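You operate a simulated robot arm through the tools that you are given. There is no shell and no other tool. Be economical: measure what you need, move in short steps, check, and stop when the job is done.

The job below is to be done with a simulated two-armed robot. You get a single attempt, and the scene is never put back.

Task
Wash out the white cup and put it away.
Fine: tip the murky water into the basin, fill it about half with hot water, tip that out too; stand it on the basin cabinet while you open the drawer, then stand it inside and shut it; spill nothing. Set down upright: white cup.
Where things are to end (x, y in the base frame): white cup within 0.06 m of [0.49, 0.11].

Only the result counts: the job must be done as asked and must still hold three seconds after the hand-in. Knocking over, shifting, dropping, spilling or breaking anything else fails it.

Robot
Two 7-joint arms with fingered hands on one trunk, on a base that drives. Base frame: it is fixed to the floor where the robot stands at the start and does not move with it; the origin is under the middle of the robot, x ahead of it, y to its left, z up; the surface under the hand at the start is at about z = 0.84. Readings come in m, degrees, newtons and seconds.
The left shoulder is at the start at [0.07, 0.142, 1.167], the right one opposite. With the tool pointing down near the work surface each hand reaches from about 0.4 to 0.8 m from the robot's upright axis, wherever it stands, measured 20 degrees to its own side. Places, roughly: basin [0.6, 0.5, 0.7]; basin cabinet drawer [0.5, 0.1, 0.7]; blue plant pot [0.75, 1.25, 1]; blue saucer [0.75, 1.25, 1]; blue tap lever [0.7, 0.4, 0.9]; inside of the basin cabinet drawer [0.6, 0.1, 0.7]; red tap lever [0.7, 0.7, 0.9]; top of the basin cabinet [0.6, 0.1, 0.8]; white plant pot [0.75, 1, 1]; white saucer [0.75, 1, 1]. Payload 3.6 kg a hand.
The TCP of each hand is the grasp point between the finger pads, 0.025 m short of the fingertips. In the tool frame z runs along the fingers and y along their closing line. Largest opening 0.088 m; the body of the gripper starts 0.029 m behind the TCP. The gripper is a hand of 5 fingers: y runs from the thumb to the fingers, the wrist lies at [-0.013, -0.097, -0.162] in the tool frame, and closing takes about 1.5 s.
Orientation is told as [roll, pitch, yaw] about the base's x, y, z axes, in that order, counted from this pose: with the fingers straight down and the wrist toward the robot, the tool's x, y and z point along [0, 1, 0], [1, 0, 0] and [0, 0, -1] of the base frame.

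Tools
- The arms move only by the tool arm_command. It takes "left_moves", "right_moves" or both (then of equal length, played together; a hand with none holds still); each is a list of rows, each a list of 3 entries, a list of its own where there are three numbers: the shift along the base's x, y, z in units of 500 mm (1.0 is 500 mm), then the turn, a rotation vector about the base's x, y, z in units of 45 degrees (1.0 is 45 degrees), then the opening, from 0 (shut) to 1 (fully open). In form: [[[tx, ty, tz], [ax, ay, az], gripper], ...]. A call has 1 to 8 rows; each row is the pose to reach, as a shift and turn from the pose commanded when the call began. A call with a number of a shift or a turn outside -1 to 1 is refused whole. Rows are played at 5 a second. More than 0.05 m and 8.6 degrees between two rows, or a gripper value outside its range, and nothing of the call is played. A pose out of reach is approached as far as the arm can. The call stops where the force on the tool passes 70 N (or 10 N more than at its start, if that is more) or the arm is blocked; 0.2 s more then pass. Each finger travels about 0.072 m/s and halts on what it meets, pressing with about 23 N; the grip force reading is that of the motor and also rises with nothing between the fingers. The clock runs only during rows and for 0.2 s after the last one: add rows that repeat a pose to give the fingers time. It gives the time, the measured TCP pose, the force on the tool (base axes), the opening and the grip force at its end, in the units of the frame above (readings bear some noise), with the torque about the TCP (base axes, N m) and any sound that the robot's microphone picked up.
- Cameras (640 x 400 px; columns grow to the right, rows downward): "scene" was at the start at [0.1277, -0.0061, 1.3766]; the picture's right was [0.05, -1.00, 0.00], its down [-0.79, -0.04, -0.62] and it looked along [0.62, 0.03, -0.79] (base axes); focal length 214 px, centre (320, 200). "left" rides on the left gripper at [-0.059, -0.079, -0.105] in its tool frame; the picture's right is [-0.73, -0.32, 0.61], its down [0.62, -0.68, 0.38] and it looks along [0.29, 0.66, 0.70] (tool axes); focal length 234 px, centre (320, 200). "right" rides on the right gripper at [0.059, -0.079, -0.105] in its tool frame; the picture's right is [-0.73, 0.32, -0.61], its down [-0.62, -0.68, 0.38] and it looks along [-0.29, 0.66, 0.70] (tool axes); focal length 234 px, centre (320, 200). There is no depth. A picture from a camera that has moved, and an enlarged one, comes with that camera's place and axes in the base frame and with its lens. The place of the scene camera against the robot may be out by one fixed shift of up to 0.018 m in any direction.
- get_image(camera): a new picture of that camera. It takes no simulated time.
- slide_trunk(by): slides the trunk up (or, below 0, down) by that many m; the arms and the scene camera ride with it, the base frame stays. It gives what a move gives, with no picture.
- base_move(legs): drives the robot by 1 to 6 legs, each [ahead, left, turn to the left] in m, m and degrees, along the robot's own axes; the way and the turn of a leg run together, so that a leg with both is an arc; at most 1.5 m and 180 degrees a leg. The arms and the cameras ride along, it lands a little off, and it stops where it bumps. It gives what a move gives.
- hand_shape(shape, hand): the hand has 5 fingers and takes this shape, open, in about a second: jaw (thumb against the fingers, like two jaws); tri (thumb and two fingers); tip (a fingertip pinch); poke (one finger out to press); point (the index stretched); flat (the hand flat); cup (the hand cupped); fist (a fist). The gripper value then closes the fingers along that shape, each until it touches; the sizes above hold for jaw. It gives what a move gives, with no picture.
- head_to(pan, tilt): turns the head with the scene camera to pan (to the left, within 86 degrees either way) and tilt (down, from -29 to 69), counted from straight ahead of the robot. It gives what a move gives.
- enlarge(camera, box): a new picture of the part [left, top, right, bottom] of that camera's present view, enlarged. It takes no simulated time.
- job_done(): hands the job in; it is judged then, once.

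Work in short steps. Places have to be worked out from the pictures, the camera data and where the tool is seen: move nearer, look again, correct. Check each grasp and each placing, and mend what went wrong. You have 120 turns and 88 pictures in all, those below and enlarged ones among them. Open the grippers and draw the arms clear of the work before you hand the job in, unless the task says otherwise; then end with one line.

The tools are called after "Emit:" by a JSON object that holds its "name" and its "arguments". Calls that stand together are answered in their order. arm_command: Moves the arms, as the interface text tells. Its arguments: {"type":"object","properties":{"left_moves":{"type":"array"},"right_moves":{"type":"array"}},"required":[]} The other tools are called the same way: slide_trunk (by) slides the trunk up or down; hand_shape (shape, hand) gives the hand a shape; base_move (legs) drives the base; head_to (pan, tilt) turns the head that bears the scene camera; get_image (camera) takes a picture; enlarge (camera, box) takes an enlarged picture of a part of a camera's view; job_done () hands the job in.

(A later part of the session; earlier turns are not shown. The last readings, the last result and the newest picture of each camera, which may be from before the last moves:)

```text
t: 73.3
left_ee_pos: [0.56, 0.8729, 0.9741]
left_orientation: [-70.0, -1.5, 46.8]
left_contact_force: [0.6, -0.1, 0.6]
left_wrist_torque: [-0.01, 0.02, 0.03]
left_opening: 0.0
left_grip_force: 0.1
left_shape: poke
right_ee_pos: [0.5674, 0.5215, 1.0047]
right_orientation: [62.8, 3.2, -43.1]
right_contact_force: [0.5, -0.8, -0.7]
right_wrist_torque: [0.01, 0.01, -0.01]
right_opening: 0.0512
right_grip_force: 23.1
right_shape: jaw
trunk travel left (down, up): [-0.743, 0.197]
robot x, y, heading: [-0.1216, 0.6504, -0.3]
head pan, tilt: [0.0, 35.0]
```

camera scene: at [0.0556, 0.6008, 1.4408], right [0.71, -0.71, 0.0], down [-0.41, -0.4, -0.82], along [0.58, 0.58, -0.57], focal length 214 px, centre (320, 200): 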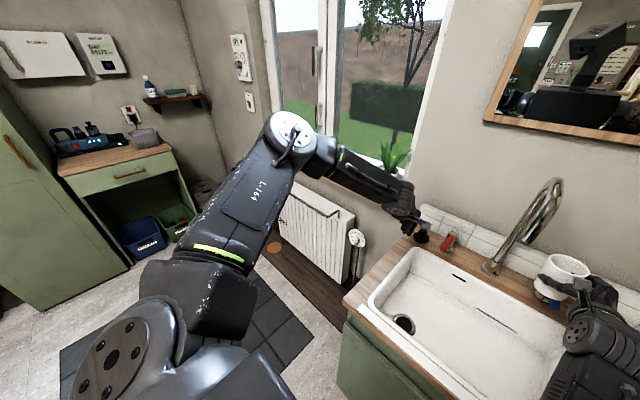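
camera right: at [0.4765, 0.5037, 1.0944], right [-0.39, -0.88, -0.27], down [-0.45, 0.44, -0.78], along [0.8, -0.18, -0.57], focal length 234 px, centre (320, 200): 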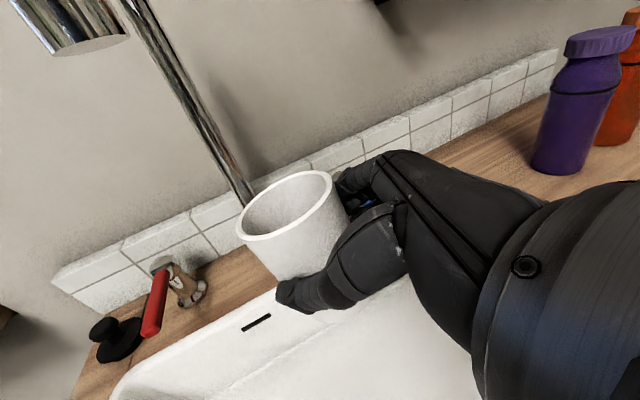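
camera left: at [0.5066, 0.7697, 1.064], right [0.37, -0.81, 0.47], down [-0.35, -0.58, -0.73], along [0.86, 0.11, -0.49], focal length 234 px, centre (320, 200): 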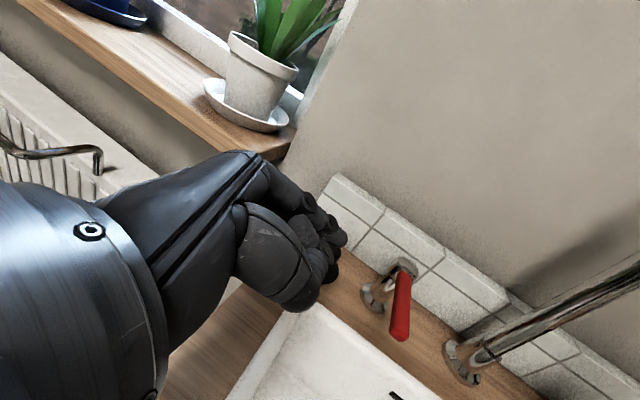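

The pitch overshot, so I correct it by about 7 degrees back to level and centre the cup.

Emit:
{"name": "arm_command", "arguments": {"right_moves": [[[0.005, 0.005, -0.005], [-0.02, -0.085, 0], 0], [[0.01, 0.008, -0.01], [-0.04, -0.17, 0], 0], [[0.01, 0.008, -0.01], [-0.04, -0.17, 0], 0]]}}

Emit:
{"name": "arm_command", "arguments": {"left_moves": [[[0.05, -0.07, 0], [0, 0, 0], 0], [[0.1, -0.14, 0], [0, 0, 0], 0], [[0.14, -0.2, 0], [0, 0, 0], 0], [[0.16, -0.25, 0], [0, 0, 0], 0], [[0.17, -0.29, -0.03], [0, 0, 0], 0], [[0.18, -0.31, -0.07], [0, 0, 0], 0], [[0.18, -0.31, -0.07], [0, 0, 0], 0]]}}

Emit:
{"name": "get_image", "arguments": {"camera": "left"}}

Emit:
{"name": "enlarge", "arguments": {"camera": "scene", "box": [240, 120, 400, 240]}}

```text
t: 74.1
left_ee_pos: [0.5597, 0.8733, 0.9746]
left_orientation: [-70.1, -1.5, 46.7]
left_contact_force: [-0.7, 0.0, -0.5]
left_wrist_torque: [0.01, 0.0, 0.03]
left_opening: 0.0
left_grip_force: 0.0
left_shape: poke
right_ee_pos: [0.5733, 0.5266, 1.0015]
right_orientation: [66.7, -3.8, -43.2]
right_contact_force: [0.4, -0.1, -0.2]
right_wrist_torque: [-0.02, -0.03, -0.01]
right_opening: 0.0513
right_grip_force: 23.0
right_shape: jaw
trunk travel left (down, up): [-0.743, 0.197]
robot x, y, heading: [-0.1165, 0.6489, -0.1]
head pan, tilt: [0.0, 35.0]
```

```text
t: 75.7
left_ee_pos: [0.6493, 0.7186, 0.938]
left_orientation: [-70.1, -1.5, 46.8]
left_contact_force: [0.0, 0.5, -1.0]
left_wrist_torque: [-0.01, -0.02, -0.02]
left_opening: 0.0
left_grip_force: 0.1
left_shape: poke
right_ee_pos: [0.5736, 0.5243, 1.0]
right_orientation: [66.6, -3.7, -43.2]
right_contact_force: [-0.5, -0.3, -0.3]
right_wrist_torque: [-0.02, 0.03, 0.0]
right_opening: 0.0515
right_grip_force: 23.1
right_shape: jaw
trunk travel left (down, up): [-0.743, 0.197]
robot x, y, heading: [-0.1181, 0.6527, -0.1]
head pan, tilt: [0.0, 35.0]
```

```text
38 pictures are left
camera left: at [0.5359, 0.7143, 1.028], right [0.37, -0.81, 0.47], down [-0.35, -0.58, -0.73], along [0.86, 0.11, -0.49], focal length 234 px, centre (320, 200)
```

left: 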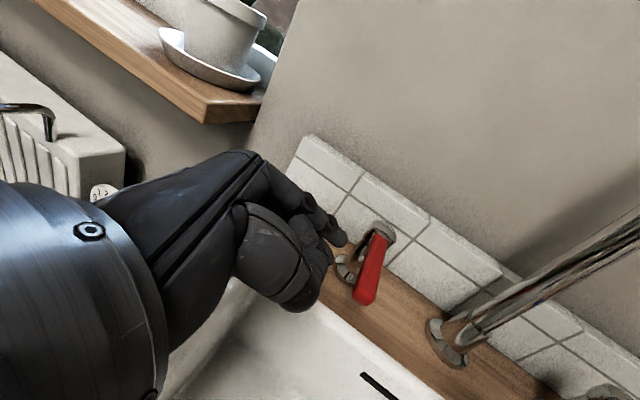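

```text
3.33 times, centred on (320, 180) of scene
camera zoom: at [0.0209, 0.6386, 1.4408], right [0.0, -1.0, 0.0], down [-0.57, 0.0, -0.82], along [0.82, 0.0, -0.57], focal length 715 px, centre (320, 267)
```

zoom: 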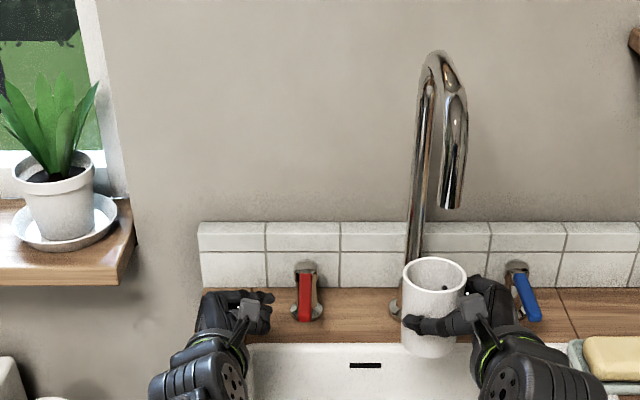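

Both hands are in place. I centre the cup 7 mm right according to the scene view, and bring the left fingertip beside the lever at its height.

Emit:
{"name": "arm_command", "arguments": {"left_moves": [[[0.02, 0, -0.02], [0, 0, 0], 0], [[0.045, 0, -0.045], [0, 0, 0], 0], [[0.045, -0.02, -0.045], [0, 0, 0], 0]], "right_moves": [[[0, -0.007, 0], [0, 0, 0], 0], [[0.002, -0.013, 0], [0, 0, 0], 0], [[0.002, -0.013, 0], [0, 0, 0], 0]]}}

Emit:
{"name": "arm_command", "arguments": {"left_moves": [[[0, -0.02, 0], [0, 0, 0], 0], [[0, -0.04, 0], [0, 0, 0], 0], [[0, -0.06, 0], [0, 0, 0], 0]]}}

Emit:
{"name": "get_image", "arguments": {"camera": "left"}}

```text
t: 76.5
left_ee_pos: [0.6698, 0.7141, 0.9193]
left_orientation: [-70.1, -1.6, 46.7]
left_contact_force: [0.4, 0.4, -0.1]
left_wrist_torque: [-0.01, 0.0, 0.03]
left_opening: 0.0
left_grip_force: 0.2
left_shape: poke
left hand out of reach, approached as far as the arm can: row 2, 3
right_ee_pos: [0.5743, 0.5212, 0.9996]
right_orientation: [66.8, -3.5, -43.1]
right_contact_force: [-0.6, 0.3, -1.2]
right_wrist_torque: [0.01, 0.01, 0.01]
right_opening: 0.0515
right_grip_force: 22.6
right_shape: jaw
trunk travel left (down, up): [-0.743, 0.197]
robot x, y, heading: [-0.1216, 0.6476, -0.1]
head pan, tilt: [0.0, 35.0]
```

```text
t: 77.3
left_ee_pos: [0.6681, 0.7019, 0.9246]
left_orientation: [-70.0, -1.5, 46.7]
left_contact_force: [-0.3, 0.1, 0.5]
left_wrist_torque: [0.03, 0.01, 0.02]
left_opening: 0.0
left_grip_force: 0.0
left_shape: poke
left hand out of reach, approached as far as the arm can: row 1, 2, 3
right_ee_pos: [0.5744, 0.5203, 0.9997]
right_orientation: [66.7, -3.5, -43.1]
right_contact_force: [0.6, 0.7, -0.3]
right_wrist_torque: [-0.04, -0.01, 0.0]
right_opening: 0.0514
right_grip_force: 23.3
right_shape: jaw
trunk travel left (down, up): [-0.743, 0.197]
robot x, y, heading: [-0.1209, 0.6472, -0.2]
head pan, tilt: [0.0, 35.0]
```

```text
36 pictures are left
camera left: at [0.5545, 0.6977, 1.0138], right [0.37, -0.81, 0.47], down [-0.35, -0.58, -0.73], along [0.86, 0.11, -0.49], focal length 234 px, centre (320, 200)
```

left: 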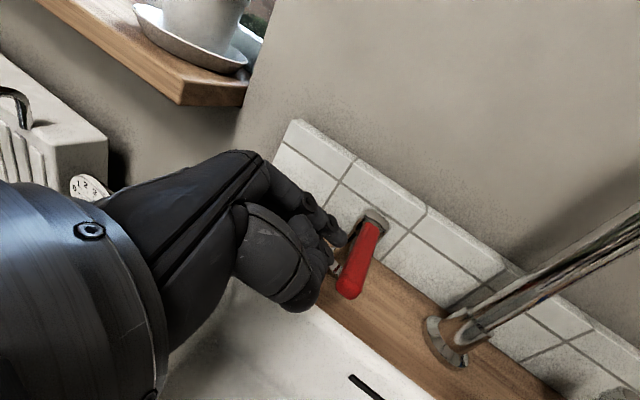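

The left arm is now at its forward limit. I draw the cup back 0.04 m and drive ahead 0.04 m to gain reach.

Emit:
{"name": "arm_command", "arguments": {"right_moves": [[[-0.03, 0, 0], [0, 0, 0], 0], [[-0.06, 0, 0], [0, 0, 0], 0], [[-0.09, 0, 0], [0, 0, 0], 0], [[-0.09, 0, 0], [0, 0, 0], 0]], "left_moves": [[[-0.05, 0.04, 0.02], [0, 0, 0], 0], [[-0.09, 0.06, 0.02], [0, 0, 0], 0], [[-0.13, 0.06, 0.02], [0, 0, 0], 0], [[-0.13, 0.06, 0.02], [0, 0, 0], 0]]}}

Emit:
{"name": "base_move", "arguments": {"legs": [[0.045, 0, 0]]}}

```text
t: 78.5
left_ee_pos: [0.6145, 0.7912, 0.9426]
left_orientation: [-67.9, -5.7, 49.9]
left_contact_force: [0.2, 0.4, 1.5]
left_wrist_torque: [0.01, 0.01, 0.0]
left_opening: 0.0001
left_grip_force: 0.0
left_shape: poke
right_ee_pos: [0.5491, 0.4926, 1.0487]
right_orientation: [68.3, -9.5, -45.1]
right_contact_force: [-0.5, -0.5, -1.0]
right_wrist_torque: [-0.03, 0.0, -0.02]
right_opening: 0.0513
right_grip_force: 23.8
right_shape: jaw
trunk travel left (down, up): [-0.743, 0.197]
robot x, y, heading: [-0.1192, 0.6482, -0.0]
head pan, tilt: [0.0, 35.0]
stopped in row 4 (left hand): the arm was blocked; the commanded pose is now the measured one
```

```text
t: 79.4
left_ee_pos: [0.6583, 0.7913, 0.9417]
left_orientation: [-67.9, -5.7, 49.9]
left_contact_force: [0.9, 0.1, 0.4]
left_wrist_torque: [0.01, 0.02, 0.02]
left_opening: 0.0
left_grip_force: 0.1
left_shape: poke
right_ee_pos: [0.5907, 0.4921, 1.0513]
right_orientation: [68.1, -9.5, -45.1]
right_contact_force: [0.4, 0.3, -0.3]
right_wrist_torque: [0.02, 0.02, 0.04]
right_opening: 0.0513
right_grip_force: 22.7
right_shape: jaw
trunk travel left (down, up): [-0.743, 0.197]
robot x, y, heading: [-0.0756, 0.6496, 0.2]
head pan, tilt: [0.0, 35.0]
```

Both arms were jammed against the body. The cup and hands themselves show no contact force. I raise the left hand and lower the trunk 0.06 m, since the right arm was free at the lower trunk, then look.

Emit:
{"name": "arm_command", "arguments": {"left_moves": [[[0, 0, 0.06], [0, 0, 0], 0], [[0, 0, 0.12], [0, 0, 0], 0], [[0, 0, 0.15], [0, 0, 0], 0]]}}

Emit:
{"name": "slide_trunk", "arguments": {"by": -0.06}}

Emit:
{"name": "get_image", "arguments": {"camera": "scene"}}

```text
t: 80.4
left_ee_pos: [0.6612, 0.8307, 1.0157]
left_orientation: [-66.1, -8.2, 52.2]
left_contact_force: [-0.4, 0.1, -0.1]
left_wrist_torque: [0.02, -0.01, 0.01]
left_opening: 0.0
left_grip_force: 0.0
left_shape: poke
right_ee_pos: [0.5917, 0.4914, 1.0491]
right_orientation: [68.1, -9.6, -45.1]
right_contact_force: [-0.9, -0.2, -0.9]
right_wrist_torque: [-0.01, -0.02, -0.01]
right_opening: 0.0514
right_grip_force: 23.0
right_shape: jaw
trunk travel left (down, up): [-0.743, 0.197]
robot x, y, heading: [-0.0784, 0.6462, 0.3]
head pan, tilt: [0.0, 35.0]
stopped in row 3 (left hand): the arm was blocked; the commanded pose is now the measured one
```

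```text
t: 81.4
left_ee_pos: [0.6614, 0.8299, 0.9549]
left_orientation: [-66.2, -8.1, 52.1]
left_contact_force: [0.1, 0.3, -0.1]
left_wrist_torque: [-0.03, -0.02, 0.0]
left_opening: 0.0
left_grip_force: 0.2
left_shape: poke
right_ee_pos: [0.5926, 0.4925, 0.989]
right_orientation: [68.2, -9.5, -45.0]
right_contact_force: [0.8, 0.0, -0.2]
right_wrist_torque: [-0.02, 0.01, 0.0]
right_opening: 0.051
right_grip_force: 23.2
right_shape: jaw
trunk travel left (down, up): [-0.683, 0.257]
robot x, y, heading: [-0.0732, 0.6493, -0.1]
head pan, tilt: [0.0, 35.0]
```

```text
35 pictures are left
camera scene: at [0.0659, 0.6386, 1.3808], right [0.0, -1.0, 0.0], down [-0.57, 0.0, -0.82], along [0.82, 0.0, -0.57], focal length 214 px, centre (320, 200)
```

scene: 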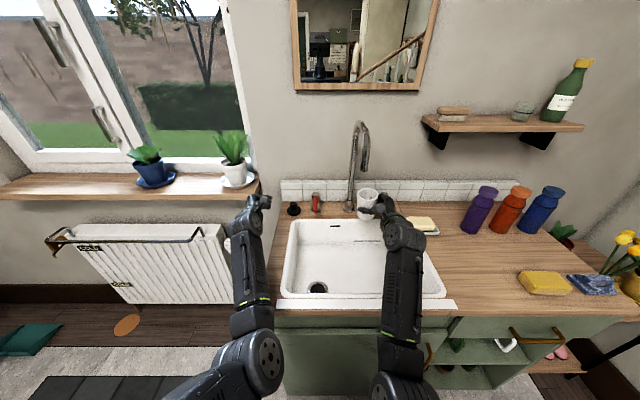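

Both forearms now come in low and forward. I try bringing the cup back under the spout from here.

Emit:
{"name": "arm_command", "arguments": {"right_moves": [[[-0.01, 0.02, 0.01], [0.03, 0.05, 0.02], 0], [[-0.02, 0.04, 0.02], [0.05, 0.09, 0.03], 0], [[-0.036, 0.056, 0.022], [0.07, 0.12, 0.045], 0], [[-0.036, 0.056, 0.022], [0.07, 0.12, 0.045], 0]]}}

Emit:
{"name": "arm_command", "arguments": {"left_moves": [[[0, -0.07, 0.01], [0, 0, 0], 0], [[0, -0.14, 0.01], [0, 0, 0], 0], [[0, -0.18, 0.0], [0, 0, 0], 0], [[0, -0.21, -0.02], [0, 0, 0], 0], [[0, -0.21, -0.04], [0, 0, 0], 0]]}}

Emit:
{"name": "get_image", "arguments": {"camera": "left"}}

```text
t: 82.6
left_ee_pos: [0.6624, 0.8324, 0.9553]
left_orientation: [-66.1, -8.2, 52.3]
left_contact_force: [-1.1, -0.4, 0.0]
left_wrist_torque: [0.0, -0.03, -0.02]
left_opening: 0.0
left_grip_force: 0.0
left_shape: poke
right_ee_pos: [0.5785, 0.4872, 1.0016]
right_orientation: [64.2, -6.5, -44.9]
right_contact_force: [-0.1, 0.5, -0.3]
right_wrist_torque: [0.03, 0.03, 0.0]
right_opening: 0.0515
right_grip_force: 23.0
right_shape: jaw
trunk travel left (down, up): [-0.683, 0.257]
robot x, y, heading: [-0.0731, 0.6545, 0.1]
head pan, tilt: [0.0, 35.0]
stopped in row 4 (right hand): the arm was blocked; the commanded pose is now the measured one
```

```text
t: 84.0
left_ee_pos: [0.672, 0.7771, 0.9428]
left_orientation: [-65.0, -11.9, 55.2]
left_contact_force: [0.6, -0.1, -0.1]
left_wrist_torque: [0.0, 0.0, -0.01]
left_opening: 0.0
left_grip_force: 0.1
left_shape: poke
right_ee_pos: [0.5785, 0.4856, 1.0023]
right_orientation: [64.0, -6.7, -44.9]
right_contact_force: [0.6, -0.3, -0.3]
right_wrist_torque: [-0.02, 0.03, 0.01]
right_opening: 0.0512
right_grip_force: 22.4
right_shape: jaw
trunk travel left (down, up): [-0.683, 0.257]
robot x, y, heading: [-0.0767, 0.6494, -0.1]
head pan, tilt: [0.0, 35.0]
stopped in row 5 (left hand): the arm was blocked; the commanded pose is now the measured one
```

```text
34 pictures are left
camera left: at [0.5586, 0.738, 1.0238], right [0.48, -0.82, 0.33], down [-0.23, -0.47, -0.85], along [0.85, 0.33, -0.41], focal length 234 px, centre (320, 200)
```

left: 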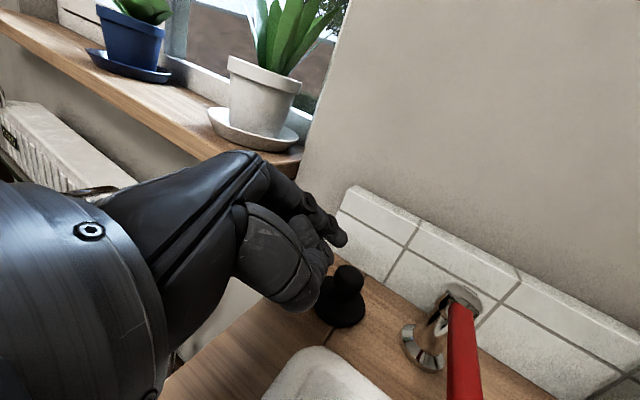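

Something blocks both arms near the body. I look straight down to see what.

Emit:
{"name": "head_to", "arguments": {"pan": 0, "tilt": 66}}

Emit:
{"name": "get_image", "arguments": {"camera": "scene"}}

```text
t: 85.0
left_ee_pos: [0.6715, 0.7758, 0.9416]
left_orientation: [-64.8, -11.8, 55.3]
left_contact_force: [-0.2, 0.6, -1.1]
left_wrist_torque: [0.03, 0.01, 0.01]
left_opening: 0.0
left_grip_force: 0.0
left_shape: poke
right_ee_pos: [0.578, 0.4873, 1.0007]
right_orientation: [64.0, -6.6, -44.8]
right_contact_force: [-0.2, -0.8, -0.1]
right_wrist_torque: [0.01, 0.04, 0.01]
right_opening: 0.0514
right_grip_force: 23.2
right_shape: jaw
trunk travel left (down, up): [-0.683, 0.257]
robot x, y, heading: [-0.0763, 0.6491, 0.0]
head pan, tilt: [0.0, 66.0]
```

```text
33 pictures are left
camera scene: at [0.0376, 0.6386, 1.3399], right [0.0, -1.0, 0.0], down [-0.91, 0.0, -0.41], along [0.41, 0.0, -0.91], focal length 214 px, centre (320, 200)
```

scene: 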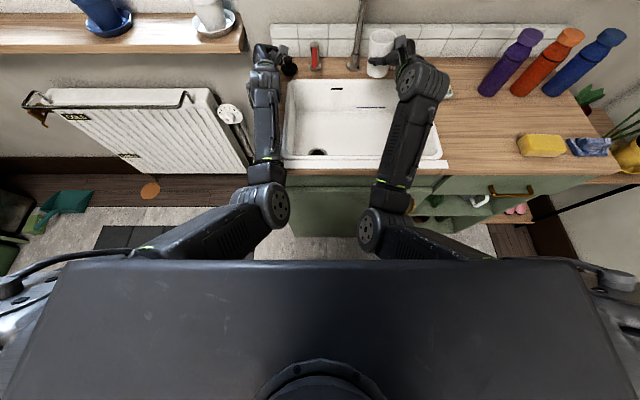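

The elbows sit close to the chest, so the two arms can't both work near the middle. The lever can be opened first, with the water running into the basin, and the cup brought under the stream afterwards. I back off and shift right so the lever falls on the left arm's own side.

Emit:
{"name": "base_move", "arguments": {"legs": [[-0.08, 0, 0], [0, -0.13, 0]]}}

Emit:
{"name": "arm_command", "arguments": {"left_moves": [[[0, 0.05, 0], [0, 0, 0], 0], [[0, 0.1, 0], [0, 0, 0], 0], [[0, 0.16, 0], [0, 0, 0], 0], [[0, 0.16, 0], [0, 0, 0], 0]]}}

Emit:
{"name": "base_move", "arguments": {"legs": [[0.07, 0, 0]]}}

Emit:
{"name": "get_image", "arguments": {"camera": "left"}}

```text
t: 86.9
left_ee_pos: [0.5911, 0.6463, 0.9397]
left_orientation: [-64.8, -11.8, 55.2]
left_contact_force: [-0.2, -0.4, 0.4]
left_wrist_torque: [-0.01, -0.01, -0.03]
left_opening: 0.0
left_grip_force: 0.1
left_shape: poke
right_ee_pos: [0.4987, 0.3571, 0.9999]
right_orientation: [64.1, -6.5, -44.8]
right_contact_force: [0.1, -0.6, 0.4]
right_wrist_torque: [0.0, 0.0, 0.02]
right_opening: 0.0511
right_grip_force: 22.9
right_shape: jaw
trunk travel left (down, up): [-0.683, 0.257]
robot x, y, heading: [-0.1563, 0.5173, 0.0]
head pan, tilt: [0.0, 66.0]
```

```text
t: 87.9
left_ee_pos: [0.5904, 0.7276, 0.9408]
left_orientation: [-64.8, -11.9, 55.1]
left_contact_force: [-0.8, -0.5, 0.0]
left_wrist_torque: [-0.02, -0.01, -0.01]
left_opening: 0.0
left_grip_force: 0.0
left_shape: poke
right_ee_pos: [0.4979, 0.3555, 0.9999]
right_orientation: [64.1, -6.4, -45.1]
right_contact_force: [0.2, 0.0, -1.0]
right_wrist_torque: [-0.04, 0.02, -0.04]
right_opening: 0.0513
right_grip_force: 22.7
right_shape: jaw
trunk travel left (down, up): [-0.683, 0.257]
robot x, y, heading: [-0.1546, 0.5208, -0.1]
head pan, tilt: [0.0, 66.0]
```

```text
t: 88.9
left_ee_pos: [0.6616, 0.7264, 0.9416]
left_orientation: [-64.9, -11.9, 55.2]
left_contact_force: [0.6, 0.6, -1.1]
left_wrist_torque: [0.03, 0.0, -0.02]
left_opening: 0.0
left_grip_force: 0.0
left_shape: poke
right_ee_pos: [0.5703, 0.3567, 0.9999]
right_orientation: [64.0, -6.5, -44.9]
right_contact_force: [-0.3, -0.4, -0.2]
right_wrist_torque: [0.0, -0.02, 0.03]
right_opening: 0.0514
right_grip_force: 22.5
right_shape: jaw
trunk travel left (down, up): [-0.683, 0.257]
robot x, y, heading: [-0.086, 0.5164, 0.0]
head pan, tilt: [0.0, 66.0]
```

```text
32 pictures are left
camera left: at [0.5487, 0.6878, 1.0218], right [0.48, -0.82, 0.32], down [-0.23, -0.47, -0.85], along [0.85, 0.33, -0.41], focal length 234 px, centre (320, 200)
```

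left: 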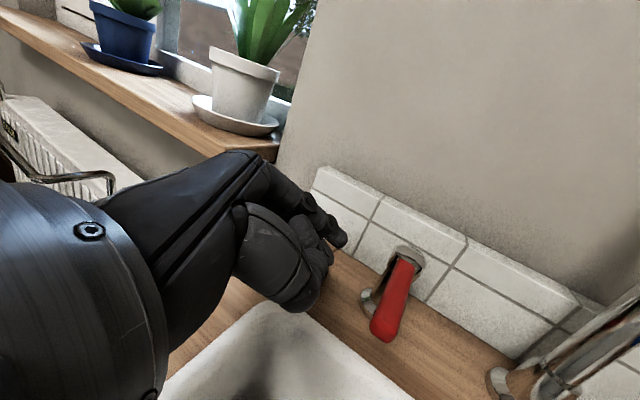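

Good, the fingertip is just left of the lever end. I lower it to lever height and push to the right in small steps.

Emit:
{"name": "arm_command", "arguments": {"left_moves": [[[0.005, 0, -0.025], [0, 0, 0], 0], [[0.01, -0.01, -0.05], [0, 0, 0], 0], [[0.01, -0.04, -0.05], [0, 0, 0], 0], [[0.01, -0.07, -0.05], [0, 0, 0], 0], [[0.01, -0.09, -0.05], [0, 0, 0], 0]]}}

Emit:
{"name": "get_image", "arguments": {"camera": "left"}}

```text
t: 90.1
left_ee_pos: [0.667, 0.6906, 0.916]
left_orientation: [-64.1, -12.4, 55.5]
left_contact_force: [-0.3, -0.2, 0.9]
left_wrist_torque: [0.0, 0.02, 0.01]
left_opening: 0.0
left_grip_force: 0.0
left_shape: poke
right_ee_pos: [0.5696, 0.3564, 1.0006]
right_orientation: [63.9, -6.5, -44.7]
right_contact_force: [0.0, -0.8, -0.5]
right_wrist_torque: [0.01, -0.02, -0.04]
right_opening: 0.0514
right_grip_force: 22.8
right_shape: jaw
trunk travel left (down, up): [-0.683, 0.257]
robot x, y, heading: [-0.087, 0.5172, -0.0]
head pan, tilt: [0.0, 66.0]
```

```text
31 pictures are left
camera left: at [0.5541, 0.6502, 0.9951], right [0.49, -0.82, 0.31], down [-0.23, -0.46, -0.86], along [0.84, 0.35, -0.41], focal length 234 px, centre (320, 200)
```

left: 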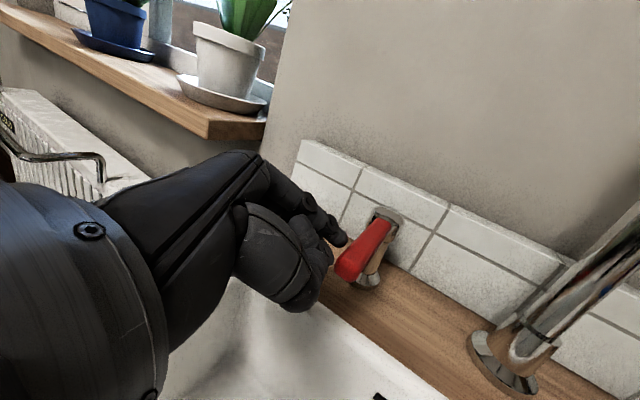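

The finger is about at the lever. I push on to the right.

Emit:
{"name": "arm_command", "arguments": {"left_moves": [[[0, -0.03, 0], [0, 0, 0], 0], [[0, -0.06, 0], [0, 0, 0], 0], [[0, -0.09, 0], [0, 0, 0], 0]]}}

Emit:
{"name": "get_image", "arguments": {"camera": "left"}}

```text
t: 91.1
left_ee_pos: [0.6734, 0.6826, 0.9277]
left_orientation: [-64.4, -14.7, 58.1]
left_contact_force: [-1.9, 7.1, 0.5]
left_wrist_torque: [0.13, 0.04, 0.14]
left_opening: 0.0
left_grip_force: 0.1
left_shape: poke
right_ee_pos: [0.5701, 0.3582, 1.0018]
right_orientation: [64.0, -6.7, -44.7]
right_contact_force: [0.2, 0.3, -0.2]
right_wrist_torque: [-0.03, -0.03, 0.02]
right_opening: 0.0513
right_grip_force: 22.7
right_shape: jaw
trunk travel left (down, up): [-0.683, 0.257]
robot x, y, heading: [-0.0857, 0.5194, 0.2]
head pan, tilt: [0.0, 66.0]
stopped in row 3 (left hand): the arm was blocked; the commanded pose is now the measured one
```

```text
30 pictures are left
camera left: at [0.5613, 0.6342, 1.0037], right [0.51, -0.8, 0.3], down [-0.18, -0.44, -0.88], along [0.84, 0.4, -0.38], focal length 234 px, centre (320, 200)
```

left: 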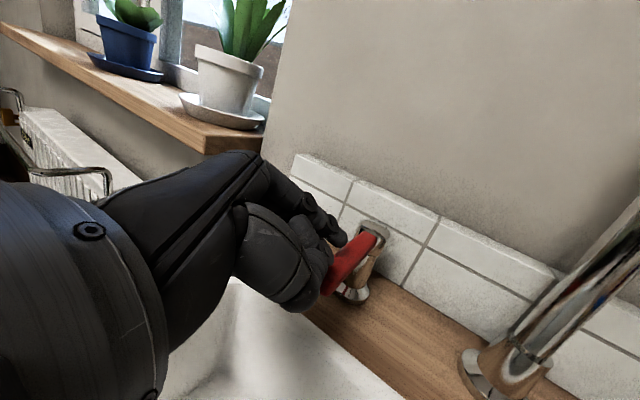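

The tip feels 7 N from the lever, but the arm itself is held up at the body. I use a small base drive to the right to press the lever further.

Emit:
{"name": "base_move", "arguments": {"legs": [[0, -0.03, 0]]}}

Emit:
{"name": "get_image", "arguments": {"camera": "left"}}

```text
t: 92.0
left_ee_pos: [0.6722, 0.6511, 0.9308]
left_orientation: [-64.7, -14.8, 58.0]
left_contact_force: [-2.7, 0.0, 11.5]
left_wrist_torque: [0.41, 0.09, 0.07]
left_opening: 0.0
left_grip_force: 0.1
left_shape: poke
right_ee_pos: [0.5664, 0.3286, 1.0031]
right_orientation: [64.1, -6.7, -44.8]
right_contact_force: [0.1, 0.5, -0.1]
right_wrist_torque: [-0.01, -0.02, -0.03]
right_opening: 0.0513
right_grip_force: 23.0
right_shape: jaw
trunk travel left (down, up): [-0.683, 0.257]
robot x, y, heading: [-0.0849, 0.4881, 0.3]
head pan, tilt: [0.0, 66.0]
```

```text
29 pictures are left
camera left: at [0.5587, 0.6037, 1.0056], right [0.51, -0.81, 0.3], down [-0.18, -0.44, -0.88], along [0.84, 0.39, -0.37], focal length 234 px, centre (320, 200)
```

left: 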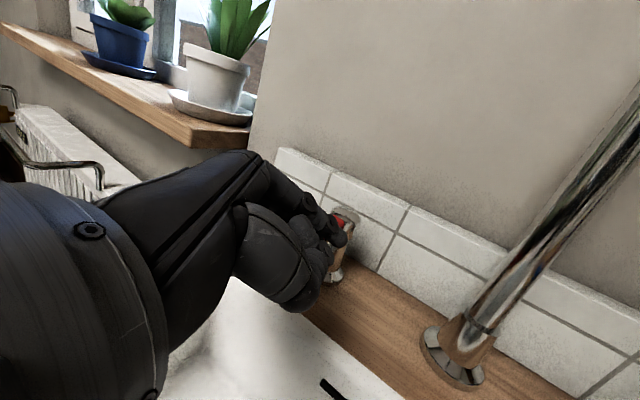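

The finger slid up over the lever without turning it, so it doesn't open to the right. I lift the finger, bring it to the lever's right side, and try pushing left.

Emit:
{"name": "arm_command", "arguments": {"left_moves": [[[0, 0, 0.04], [0, 0, 0], 0], [[0, 0, 0.08], [0, 0, 0], 0], [[0, 0, 0.12], [0, 0, 0], 0], [[0, 0, 0.12], [0, 0, 0], 0]]}}

Emit:
{"name": "base_move", "arguments": {"legs": [[0, -0.09, 0]]}}

Emit:
{"name": "get_image", "arguments": {"camera": "left"}}

```text
t: 93.0
left_ee_pos: [0.6754, 0.6689, 0.989]
left_orientation: [-64.0, -15.9, 59.1]
left_contact_force: [-0.2, 0.0, -0.1]
left_wrist_torque: [-0.04, 0.02, 0.01]
left_opening: 0.0
left_grip_force: 0.0
left_shape: poke
right_ee_pos: [0.5693, 0.3276, 1.0009]
right_orientation: [64.0, -6.6, -44.8]
right_contact_force: [-0.5, 0.4, -1.0]
right_wrist_torque: [-0.01, 0.0, 0.0]
right_opening: 0.0512
right_grip_force: 23.5
right_shape: jaw
trunk travel left (down, up): [-0.683, 0.257]
robot x, y, heading: [-0.0825, 0.4866, 0.2]
head pan, tilt: [0.0, 66.0]
```

```text
t: 94.0
left_ee_pos: [0.6748, 0.5788, 0.9909]
left_orientation: [-64.1, -15.8, 59.1]
left_contact_force: [-0.3, -0.2, -0.3]
left_wrist_torque: [0.0, 0.01, -0.01]
left_opening: 0.0
left_grip_force: 0.0
left_shape: poke
right_ee_pos: [0.5685, 0.2364, 1.0011]
right_orientation: [64.0, -6.5, -44.7]
right_contact_force: [-0.5, 0.8, 0.5]
right_wrist_torque: [-0.04, -0.01, 0.04]
right_opening: 0.0513
right_grip_force: 23.0
right_shape: jaw
trunk travel left (down, up): [-0.683, 0.257]
robot x, y, heading: [-0.0882, 0.4008, 0.0]
head pan, tilt: [0.0, 66.0]
```

```text
28 pictures are left
camera left: at [0.5631, 0.526, 1.0648], right [0.53, -0.8, 0.28], down [-0.17, -0.43, -0.89], along [0.83, 0.42, -0.36], focal length 234 px, centre (320, 200)
```

left: 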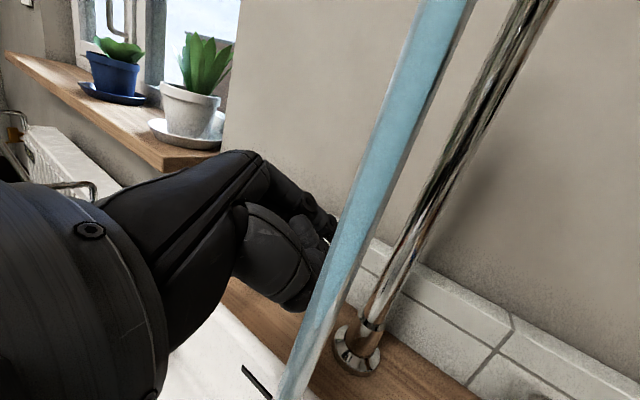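

Water is running: the lever did open when the finger dragged over it. I lift the left hand back and away from the stream, then look at the lever and stream.

Emit:
{"name": "arm_command", "arguments": {"left_moves": [[[-0.06, 0.03, 0.06], [0, 0, 0], 0], [[-0.12, 0.06, 0.1], [0, 0, 0], 0], [[-0.18, 0.1, 0.12], [0, 0, 0], 0], [[-0.24, 0.14, 0.12], [0, 0, 0], 0], [[-0.26, 0.16, 0.12], [0, 0, 0], 0]]}}

Emit:
{"name": "head_to", "arguments": {"pan": 12, "tilt": 35}}

Emit:
{"name": "get_image", "arguments": {"camera": "scene"}}

Emit:
{"name": "enlarge", "arguments": {"camera": "scene", "box": [190, 90, 390, 260]}}

```text
t: 95.5
left_ee_pos: [0.545, 0.6855, 1.0701]
left_orientation: [-64.0, -19.3, 61.4]
left_contact_force: [-0.5, 0.4, -0.1]
left_wrist_torque: [-0.01, -0.01, 0.01]
left_opening: 0.0
left_grip_force: 0.0
left_shape: poke
right_ee_pos: [0.5691, 0.2372, 1.0022]
right_orientation: [63.9, -6.6, -44.8]
right_contact_force: [-0.1, -0.1, -1.1]
right_wrist_torque: [-0.01, 0.0, -0.01]
right_opening: 0.0513
right_grip_force: 23.3
right_shape: jaw
trunk travel left (down, up): [-0.683, 0.257]
robot x, y, heading: [-0.0848, 0.3975, 0.2]
head pan, tilt: [0.0, 66.0]
stopped in row 5 (left hand): the arm was blocked; the commanded pose is now the measured one
```

```text
t: 96.4
left_ee_pos: [0.5446, 0.6843, 1.0687]
left_orientation: [-63.9, -19.0, 61.3]
left_contact_force: [0.2, -0.6, -0.1]
left_wrist_torque: [0.0, -0.03, 0.03]
left_opening: 0.0
left_grip_force: 0.0
left_shape: poke
right_ee_pos: [0.5701, 0.2368, 1.0007]
right_orientation: [64.0, -6.6, -44.9]
right_contact_force: [0.0, 0.8, -1.0]
right_wrist_torque: [0.01, -0.03, -0.04]
right_opening: 0.0514
right_grip_force: 23.1
right_shape: jaw
trunk travel left (down, up): [-0.683, 0.257]
robot x, y, heading: [-0.0824, 0.3993, 0.0]
head pan, tilt: [12.0, 35.0]
```

```text
27 pictures are left
camera scene: at [0.0545, 0.4077, 1.3807], right [0.21, -0.98, 0.0], down [-0.56, -0.12, -0.82], along [0.8, 0.17, -0.57], focal length 214 px, centre (320, 200)
```

scene: 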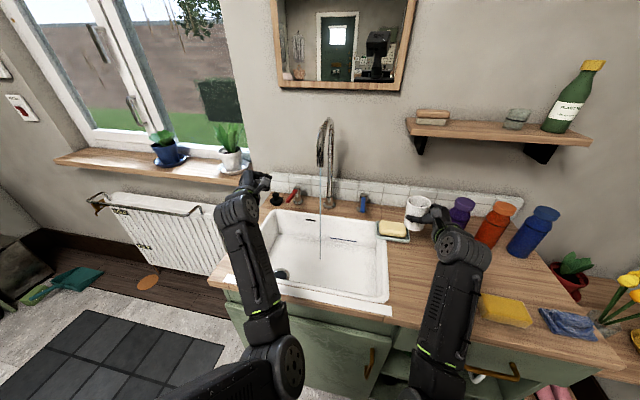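

```text
2.35 times, centred on (290, 175) of scene
camera zoom: at [0.0545, 0.4077, 1.3807], right [0.21, -0.98, 0.0], down [-0.56, -0.12, -0.82], along [0.8, 0.17, -0.57], focal length 505 px, centre (391, 259)
```

zoom: 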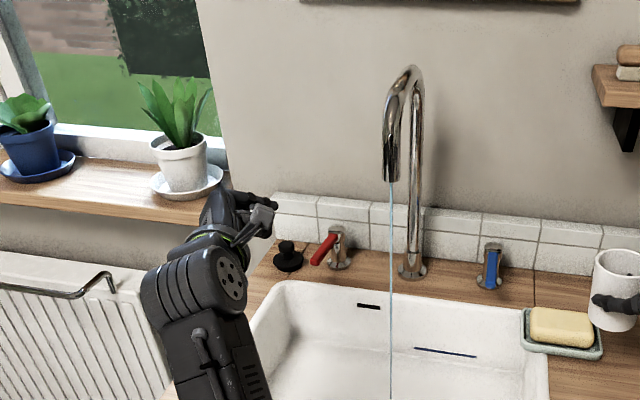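

A thin stream is running. The lever now points slightly left, so pushing right closes it, matching the stop felt before. I drive left to bring the cup near the stream and level it just short of it.

Emit:
{"name": "base_move", "arguments": {"legs": [[0, 0.215, 0]]}}

Emit:
{"name": "arm_command", "arguments": {"right_moves": [[[0.005, 0, 0], [0.045, 0.003, 0.02], 0], [[0.01, 0, 0], [0.09, 0.006, 0.04], 0], [[0.01, 0, 0], [0.09, 0.006, 0.04], 0]]}}

Emit:
{"name": "get_image", "arguments": {"camera": "right"}}

Emit:
{"name": "enlarge", "arguments": {"camera": "scene", "box": [290, 90, 450, 230]}}

```text
t: 98.1
left_ee_pos: [0.5448, 0.898, 1.0684]
left_orientation: [-63.9, -19.1, 61.1]
left_contact_force: [-0.3, 0.0, -0.2]
left_wrist_torque: [0.03, 0.0, -0.01]
left_opening: 0.0
left_grip_force: 0.0
left_shape: poke
right_ee_pos: [0.5691, 0.4498, 1.0008]
right_orientation: [64.1, -6.6, -44.9]
right_contact_force: [0.3, -0.7, -1.0]
right_wrist_torque: [0.0, 0.04, 0.0]
right_opening: 0.0512
right_grip_force: 22.8
right_shape: jaw
trunk travel left (down, up): [-0.683, 0.257]
robot x, y, heading: [-0.0856, 0.6068, 0.1]
head pan, tilt: [12.0, 35.0]
```

```text
t: 98.9
left_ee_pos: [0.5448, 0.899, 1.0693]
left_orientation: [-63.8, -19.3, 61.2]
left_contact_force: [0.6, 0.0, -0.1]
left_wrist_torque: [-0.03, 0.01, 0.02]
left_opening: 0.0001
left_grip_force: 0.0
left_shape: poke
right_ee_pos: [0.5731, 0.4495, 0.9992]
right_orientation: [66.9, -3.6, -43.3]
right_contact_force: [0.5, -0.2, -0.4]
right_wrist_torque: [-0.01, 0.04, -0.02]
right_opening: 0.051
right_grip_force: 23.1
right_shape: jaw
trunk travel left (down, up): [-0.683, 0.257]
robot x, y, heading: [-0.0811, 0.616, 0.0]
head pan, tilt: [12.0, 35.0]
```

```text
25 pictures are left
camera right: at [0.4618, 0.4562, 1.0907], right [-0.33, -0.85, -0.41], down [-0.39, 0.51, -0.77], along [0.86, -0.09, -0.5], focal length 234 px, centre (320, 200)
```

right: 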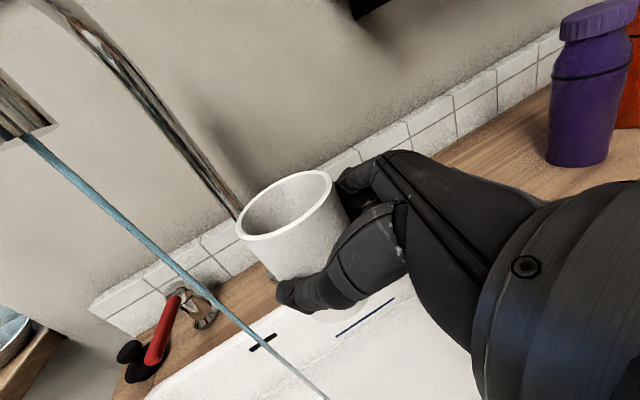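

```text
2.86 times, centred on (370, 160) of scene
camera zoom: at [0.0543, 0.6217, 1.3808], right [0.21, -0.98, 0.0], down [-0.56, -0.12, -0.82], along [0.8, 0.17, -0.57], focal length 613 px, centre (177, 314)
```

zoom: 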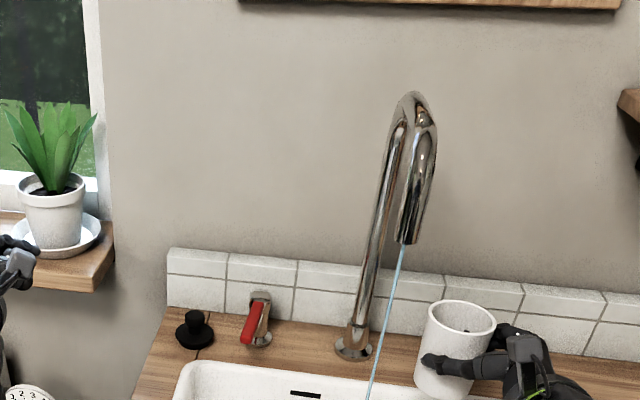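

The stream triangulates to about [0.573, 0.525] and the cup axis to [0.577, 0.461]. I drive 0.064 m left to bring the cup under it, and check the level.

Emit:
{"name": "base_move", "arguments": {"legs": [[0, 0.064, 0]]}}

Emit:
{"name": "get_image", "arguments": {"camera": "right"}}

```text
t: 99.9
left_ee_pos: [0.5457, 0.9631, 1.0683]
left_orientation: [-63.8, -19.2, 61.0]
left_contact_force: [0.0, 0.4, -0.9]
left_wrist_torque: [0.02, 0.04, 0.01]
left_opening: 0.0001
left_grip_force: 0.0
left_shape: poke
right_ee_pos: [0.5743, 0.5155, 1.0003]
right_orientation: [66.7, -3.6, -43.3]
right_contact_force: [0.8, 1.1, -1.3]
right_wrist_torque: [-0.01, 0.08, 0.0]
right_opening: 0.0514
right_grip_force: 23.4
right_shape: jaw
trunk travel left (down, up): [-0.683, 0.257]
robot x, y, heading: [-0.082, 0.6788, 0.0]
head pan, tilt: [12.0, 35.0]
```

```text
23 pictures are left
camera right: at [0.4617, 0.5218, 1.0908], right [-0.33, -0.85, -0.41], down [-0.39, 0.51, -0.77], along [0.86, -0.09, -0.5], focal length 234 px, centre (320, 200)
```

right: 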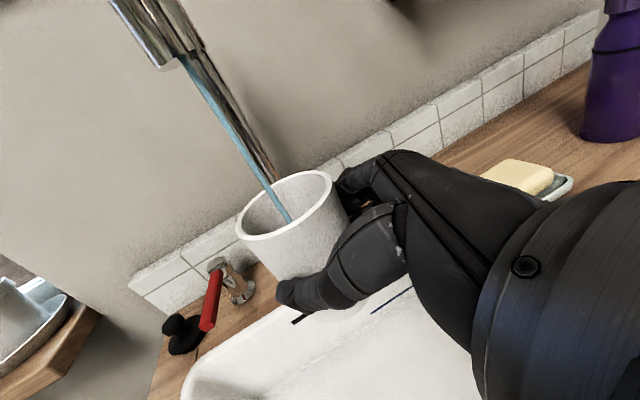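

The stream falls into the middle of the cup. I hold still for 1.8 s and check the level.

Emit:
{"name": "arm_command", "arguments": {"right_moves": [[[0, 0, 0], [0, 0, 0], 0], [[0, 0, 0], [0, 0, 0], 0], [[0, 0, 0], [0, 0, 0], 0], [[0, 0, 0], [0, 0, 0], 0], [[0, 0, 0], [0, 0, 0], 0], [[0, 0, 0], [0, 0, 0], 0], [[0, 0, 0], [0, 0, 0], 0], [[0, 0, 0], [0, 0, 0], 0]]}}

Emit:
{"name": "enlarge", "arguments": {"camera": "right", "box": [220, 160, 360, 260]}}

```text
t: 101.7
left_ee_pos: [0.5455, 0.9634, 1.0691]
left_orientation: [-63.8, -19.3, 61.2]
left_contact_force: [-0.5, -0.4, 0.1]
left_wrist_torque: [-0.03, -0.01, 0.01]
left_opening: 0.0
left_grip_force: 0.1
left_shape: poke
right_ee_pos: [0.5737, 0.5153, 1.0003]
right_orientation: [66.7, -3.6, -43.2]
right_contact_force: [-0.9, 0.6, -0.1]
right_wrist_torque: [-0.03, 0.0, 0.01]
right_opening: 0.0513
right_grip_force: 23.0
right_shape: jaw
trunk travel left (down, up): [-0.683, 0.257]
robot x, y, heading: [-0.0879, 0.6799, -0.1]
head pan, tilt: [12.0, 35.0]
```

```text
4.00 times, centred on (290, 210) of right
camera zoom: at [0.4617, 0.5211, 1.0907], right [-0.33, -0.85, -0.41], down [-0.39, 0.51, -0.77], along [0.86, -0.09, -0.5], focal length 937 px, centre (440, 160)
```

zoom: 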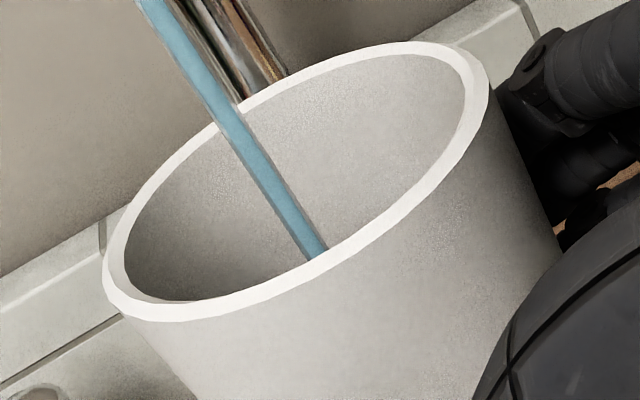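

The water surface becomes visible from this camera only when the level is about half way up. It's not visible yet, so I keep filling.

Emit:
{"name": "arm_command", "arguments": {"right_moves": [[[0, 0, 0], [0, 0, 0], 0], [[0, 0, 0], [0, 0, 0], 0], [[0, 0, 0], [0, 0, 0], 0], [[0, 0, 0], [0, 0, 0], 0], [[0, 0, 0], [0, 0, 0], 0], [[0, 0, 0], [0, 0, 0], 0], [[0, 0, 0], [0, 0, 0], 0], [[0, 0, 0], [0, 0, 0], 0]]}}

Emit:
{"name": "enlarge", "arguments": {"camera": "right", "box": [220, 160, 360, 260]}}

```text
t: 103.5
left_ee_pos: [0.5451, 0.9642, 1.0688]
left_orientation: [-63.8, -19.2, 61.1]
left_contact_force: [-0.6, -0.1, 0.6]
left_wrist_torque: [0.0, -0.01, -0.04]
left_opening: 0.0
left_grip_force: 0.1
left_shape: poke
right_ee_pos: [0.5746, 0.5148, 1.0008]
right_orientation: [66.6, -3.7, -43.3]
right_contact_force: [0.3, -0.2, -0.9]
right_wrist_torque: [-0.01, -0.01, 0.01]
right_opening: 0.0513
right_grip_force: 23.5
right_shape: jaw
trunk travel left (down, up): [-0.683, 0.257]
robot x, y, heading: [-0.087, 0.6765, 0.1]
head pan, tilt: [12.0, 35.0]
```

```text
4.00 times, centred on (290, 210) of right
camera zoom: at [0.4618, 0.5211, 1.0906], right [-0.33, -0.85, -0.41], down [-0.39, 0.51, -0.77], along [0.86, -0.09, -0.5], focal length 937 px, centre (440, 160)
```

zoom: 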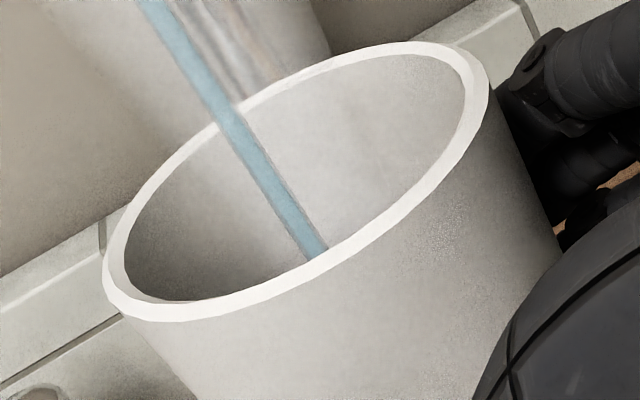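

Steam shows that it's hot. The surface still isn't visible, so I continue for another 1.2 s.

Emit:
{"name": "arm_command", "arguments": {"right_moves": [[[0, 0, 0], [0, 0, 0], 0], [[0, 0, 0], [0, 0, 0], 0], [[0, 0, 0], [0, 0, 0], 0], [[0, 0, 0], [0, 0, 0], 0], [[0, 0, 0], [0, 0, 0], 0], [[0, 0, 0], [0, 0, 0], 0]]}}

Emit:
{"name": "enlarge", "arguments": {"camera": "right", "box": [220, 160, 360, 260]}}

```text
t: 104.9
left_ee_pos: [0.5445, 0.9637, 1.07]
left_orientation: [-63.8, -19.3, 61.0]
left_contact_force: [0.5, 0.4, 0.6]
left_wrist_torque: [0.0, -0.01, 0.06]
left_opening: 0.0
left_grip_force: 0.1
left_shape: poke
right_ee_pos: [0.5729, 0.5159, 1.0005]
right_orientation: [66.6, -3.6, -43.3]
right_contact_force: [-0.5, -0.7, 0.0]
right_wrist_torque: [0.0, -0.01, -0.01]
right_opening: 0.0513
right_grip_force: 22.6
right_shape: jaw
trunk travel left (down, up): [-0.683, 0.257]
robot x, y, heading: [-0.0863, 0.6752, 0.1]
head pan, tilt: [12.0, 35.0]
```

```text
4.00 times, centred on (290, 210) of right
camera zoom: at [0.4618, 0.5211, 1.0906], right [-0.33, -0.85, -0.41], down [-0.39, 0.51, -0.77], along [0.86, -0.09, -0.5], focal length 937 px, centre (440, 160)
```

zoom: 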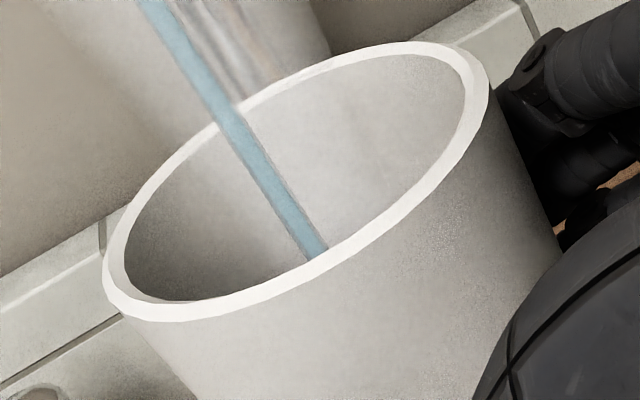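

No surface visible yet; the thin stream fills slowly. I wait another 1.8 s.

Emit:
{"name": "arm_command", "arguments": {"right_moves": [[[0, 0, 0], [0, 0, 0], 0], [[0, 0, 0], [0, 0, 0], 0], [[0, 0, 0], [0, 0, 0], 0], [[0, 0, 0], [0, 0, 0], 0], [[0, 0, 0], [0, 0, 0], 0], [[0, 0, 0], [0, 0, 0], 0], [[0, 0, 0], [0, 0, 0], 0], [[0, 0, 0], [0, 0, 0], 0]]}}

Emit:
{"name": "enlarge", "arguments": {"camera": "right", "box": [220, 160, 360, 260]}}

```text
t: 106.7
left_ee_pos: [0.5448, 0.9635, 1.0689]
left_orientation: [-63.8, -19.3, 61.1]
left_contact_force: [-0.7, -0.1, 0.5]
left_wrist_torque: [-0.02, -0.02, 0.01]
left_opening: 0.0001
left_grip_force: 0.1
left_shape: poke
right_ee_pos: [0.5733, 0.5155, 1.001]
right_orientation: [66.7, -3.6, -43.3]
right_contact_force: [0.3, 0.7, -0.9]
right_wrist_torque: [0.01, 0.02, 0.0]
right_opening: 0.0513
right_grip_force: 22.7
right_shape: jaw
trunk travel left (down, up): [-0.683, 0.257]
robot x, y, heading: [-0.0849, 0.6732, 0.2]
head pan, tilt: [12.0, 35.0]
```

```text
4.00 times, centred on (290, 210) of right
camera zoom: at [0.4618, 0.5211, 1.0906], right [-0.33, -0.85, -0.41], down [-0.39, 0.51, -0.77], along [0.86, -0.09, -0.5], focal length 937 px, centre (440, 160)
```

zoom: 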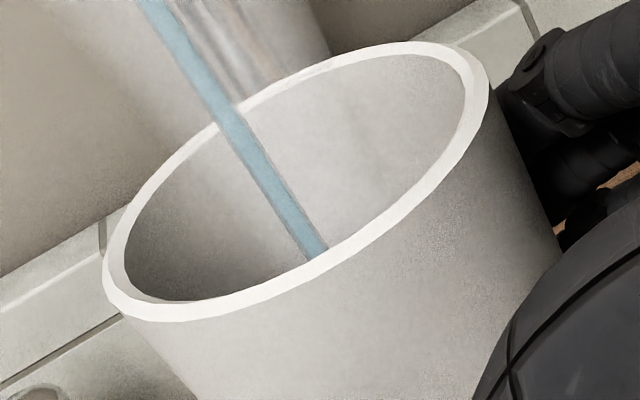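

I keep filling; the rate is below about 7 % per second, so steps of 1.8 s are safe.

Emit:
{"name": "arm_command", "arguments": {"right_moves": [[[0, 0, 0], [0, 0, 0], 0], [[0, 0, 0], [0, 0, 0], 0], [[0, 0, 0], [0, 0, 0], 0], [[0, 0, 0], [0, 0, 0], 0], [[0, 0, 0], [0, 0, 0], 0], [[0, 0, 0], [0, 0, 0], 0], [[0, 0, 0], [0, 0, 0], 0], [[0, 0, 0], [0, 0, 0], 0]]}}

Emit:
{"name": "enlarge", "arguments": {"camera": "right", "box": [220, 160, 360, 260]}}

```text
t: 108.5
left_ee_pos: [0.5463, 0.9628, 1.0694]
left_orientation: [-63.8, -19.3, 61.1]
left_contact_force: [-0.7, 0.3, -0.5]
left_wrist_torque: [0.02, 0.02, 0.01]
left_opening: 0.0
left_grip_force: 0.1
left_shape: poke
right_ee_pos: [0.5736, 0.516, 1.0014]
right_orientation: [66.7, -3.7, -43.3]
right_contact_force: [0.6, -0.4, -0.1]
right_wrist_torque: [0.02, 0.03, 0.01]
right_opening: 0.0516
right_grip_force: 23.4
right_shape: jaw
trunk travel left (down, up): [-0.683, 0.257]
robot x, y, heading: [-0.0843, 0.6805, -0.0]
head pan, tilt: [12.0, 35.0]
```

```text
4.00 times, centred on (290, 210) of right
camera zoom: at [0.4618, 0.5211, 1.0906], right [-0.33, -0.85, -0.41], down [-0.39, 0.51, -0.77], along [0.86, -0.09, -0.5], focal length 937 px, centre (440, 160)
```

zoom: 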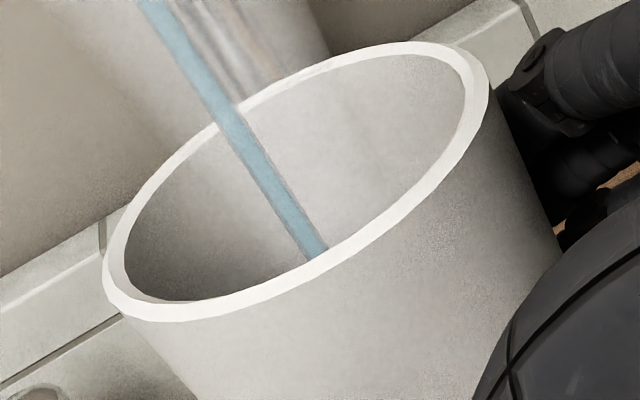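

To see deeper into the cup, I lower it 0.09 m within the stream and look with the higher scene camera.

Emit:
{"name": "arm_command", "arguments": {"right_moves": [[[0, 0, -0.05], [0, 0, 0], 0], [[0, 0, -0.1], [0, 0, 0], 0], [[0, 0, -0.15], [0, 0, 0], 0], [[0, 0, -0.18], [0, 0, 0], 0], [[0, 0, -0.18], [0, 0, 0], 0]]}}

Emit:
{"name": "enlarge", "arguments": {"camera": "scene", "box": [370, 150, 470, 230]}}

```text
t: 109.7
left_ee_pos: [0.5462, 0.9644, 1.0679]
left_orientation: [-63.8, -19.2, 61.2]
left_contact_force: [0.2, -0.5, -0.2]
left_wrist_torque: [0.03, 0.01, 0.02]
left_opening: 0.0
left_grip_force: 0.1
left_shape: poke
right_ee_pos: [0.574, 0.5149, 0.9116]
right_orientation: [66.9, -3.8, -43.4]
right_contact_force: [-0.2, 0.3, 0.2]
right_wrist_torque: [-0.02, 0.02, 0.01]
right_opening: 0.0516
right_grip_force: 23.4
right_shape: jaw
trunk travel left (down, up): [-0.683, 0.257]
robot x, y, heading: [-0.0855, 0.6794, -0.2]
head pan, tilt: [12.0, 35.0]
```

```text
5.00 times, centred on (420, 190) of scene
camera zoom: at [0.0543, 0.6868, 1.3808], right [0.21, -0.98, 0.0], down [-0.56, -0.12, -0.82], along [0.8, 0.17, -0.57], focal length 1072 px, centre (-180, 250)
```

zoom: 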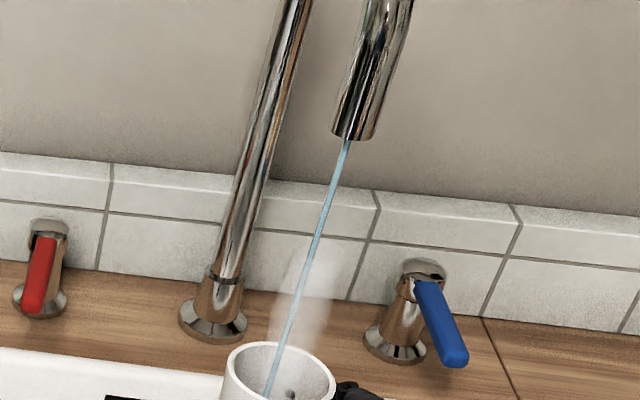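

The cup is just below that crop, so I take another enlargement centred on it.

Emit:
{"name": "enlarge", "arguments": {"camera": "scene", "box": [395, 205, 455, 253]}}

```text
8.33 times, centred on (425, 229) of scene
camera zoom: at [0.0543, 0.6868, 1.3808], right [0.21, -0.98, 0.0], down [-0.56, -0.12, -0.82], along [0.8, 0.17, -0.57], focal length 1787 px, centre (-555, -42)
```

zoom: 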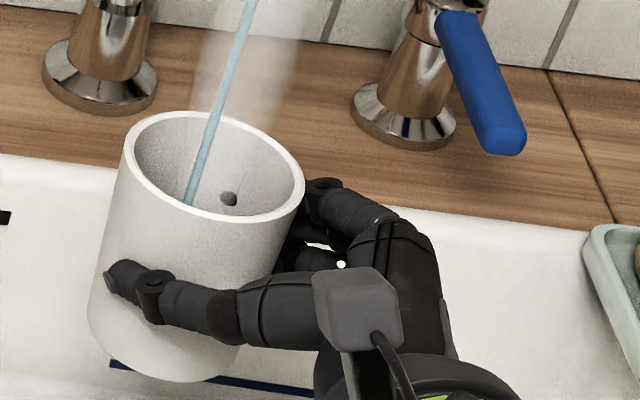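

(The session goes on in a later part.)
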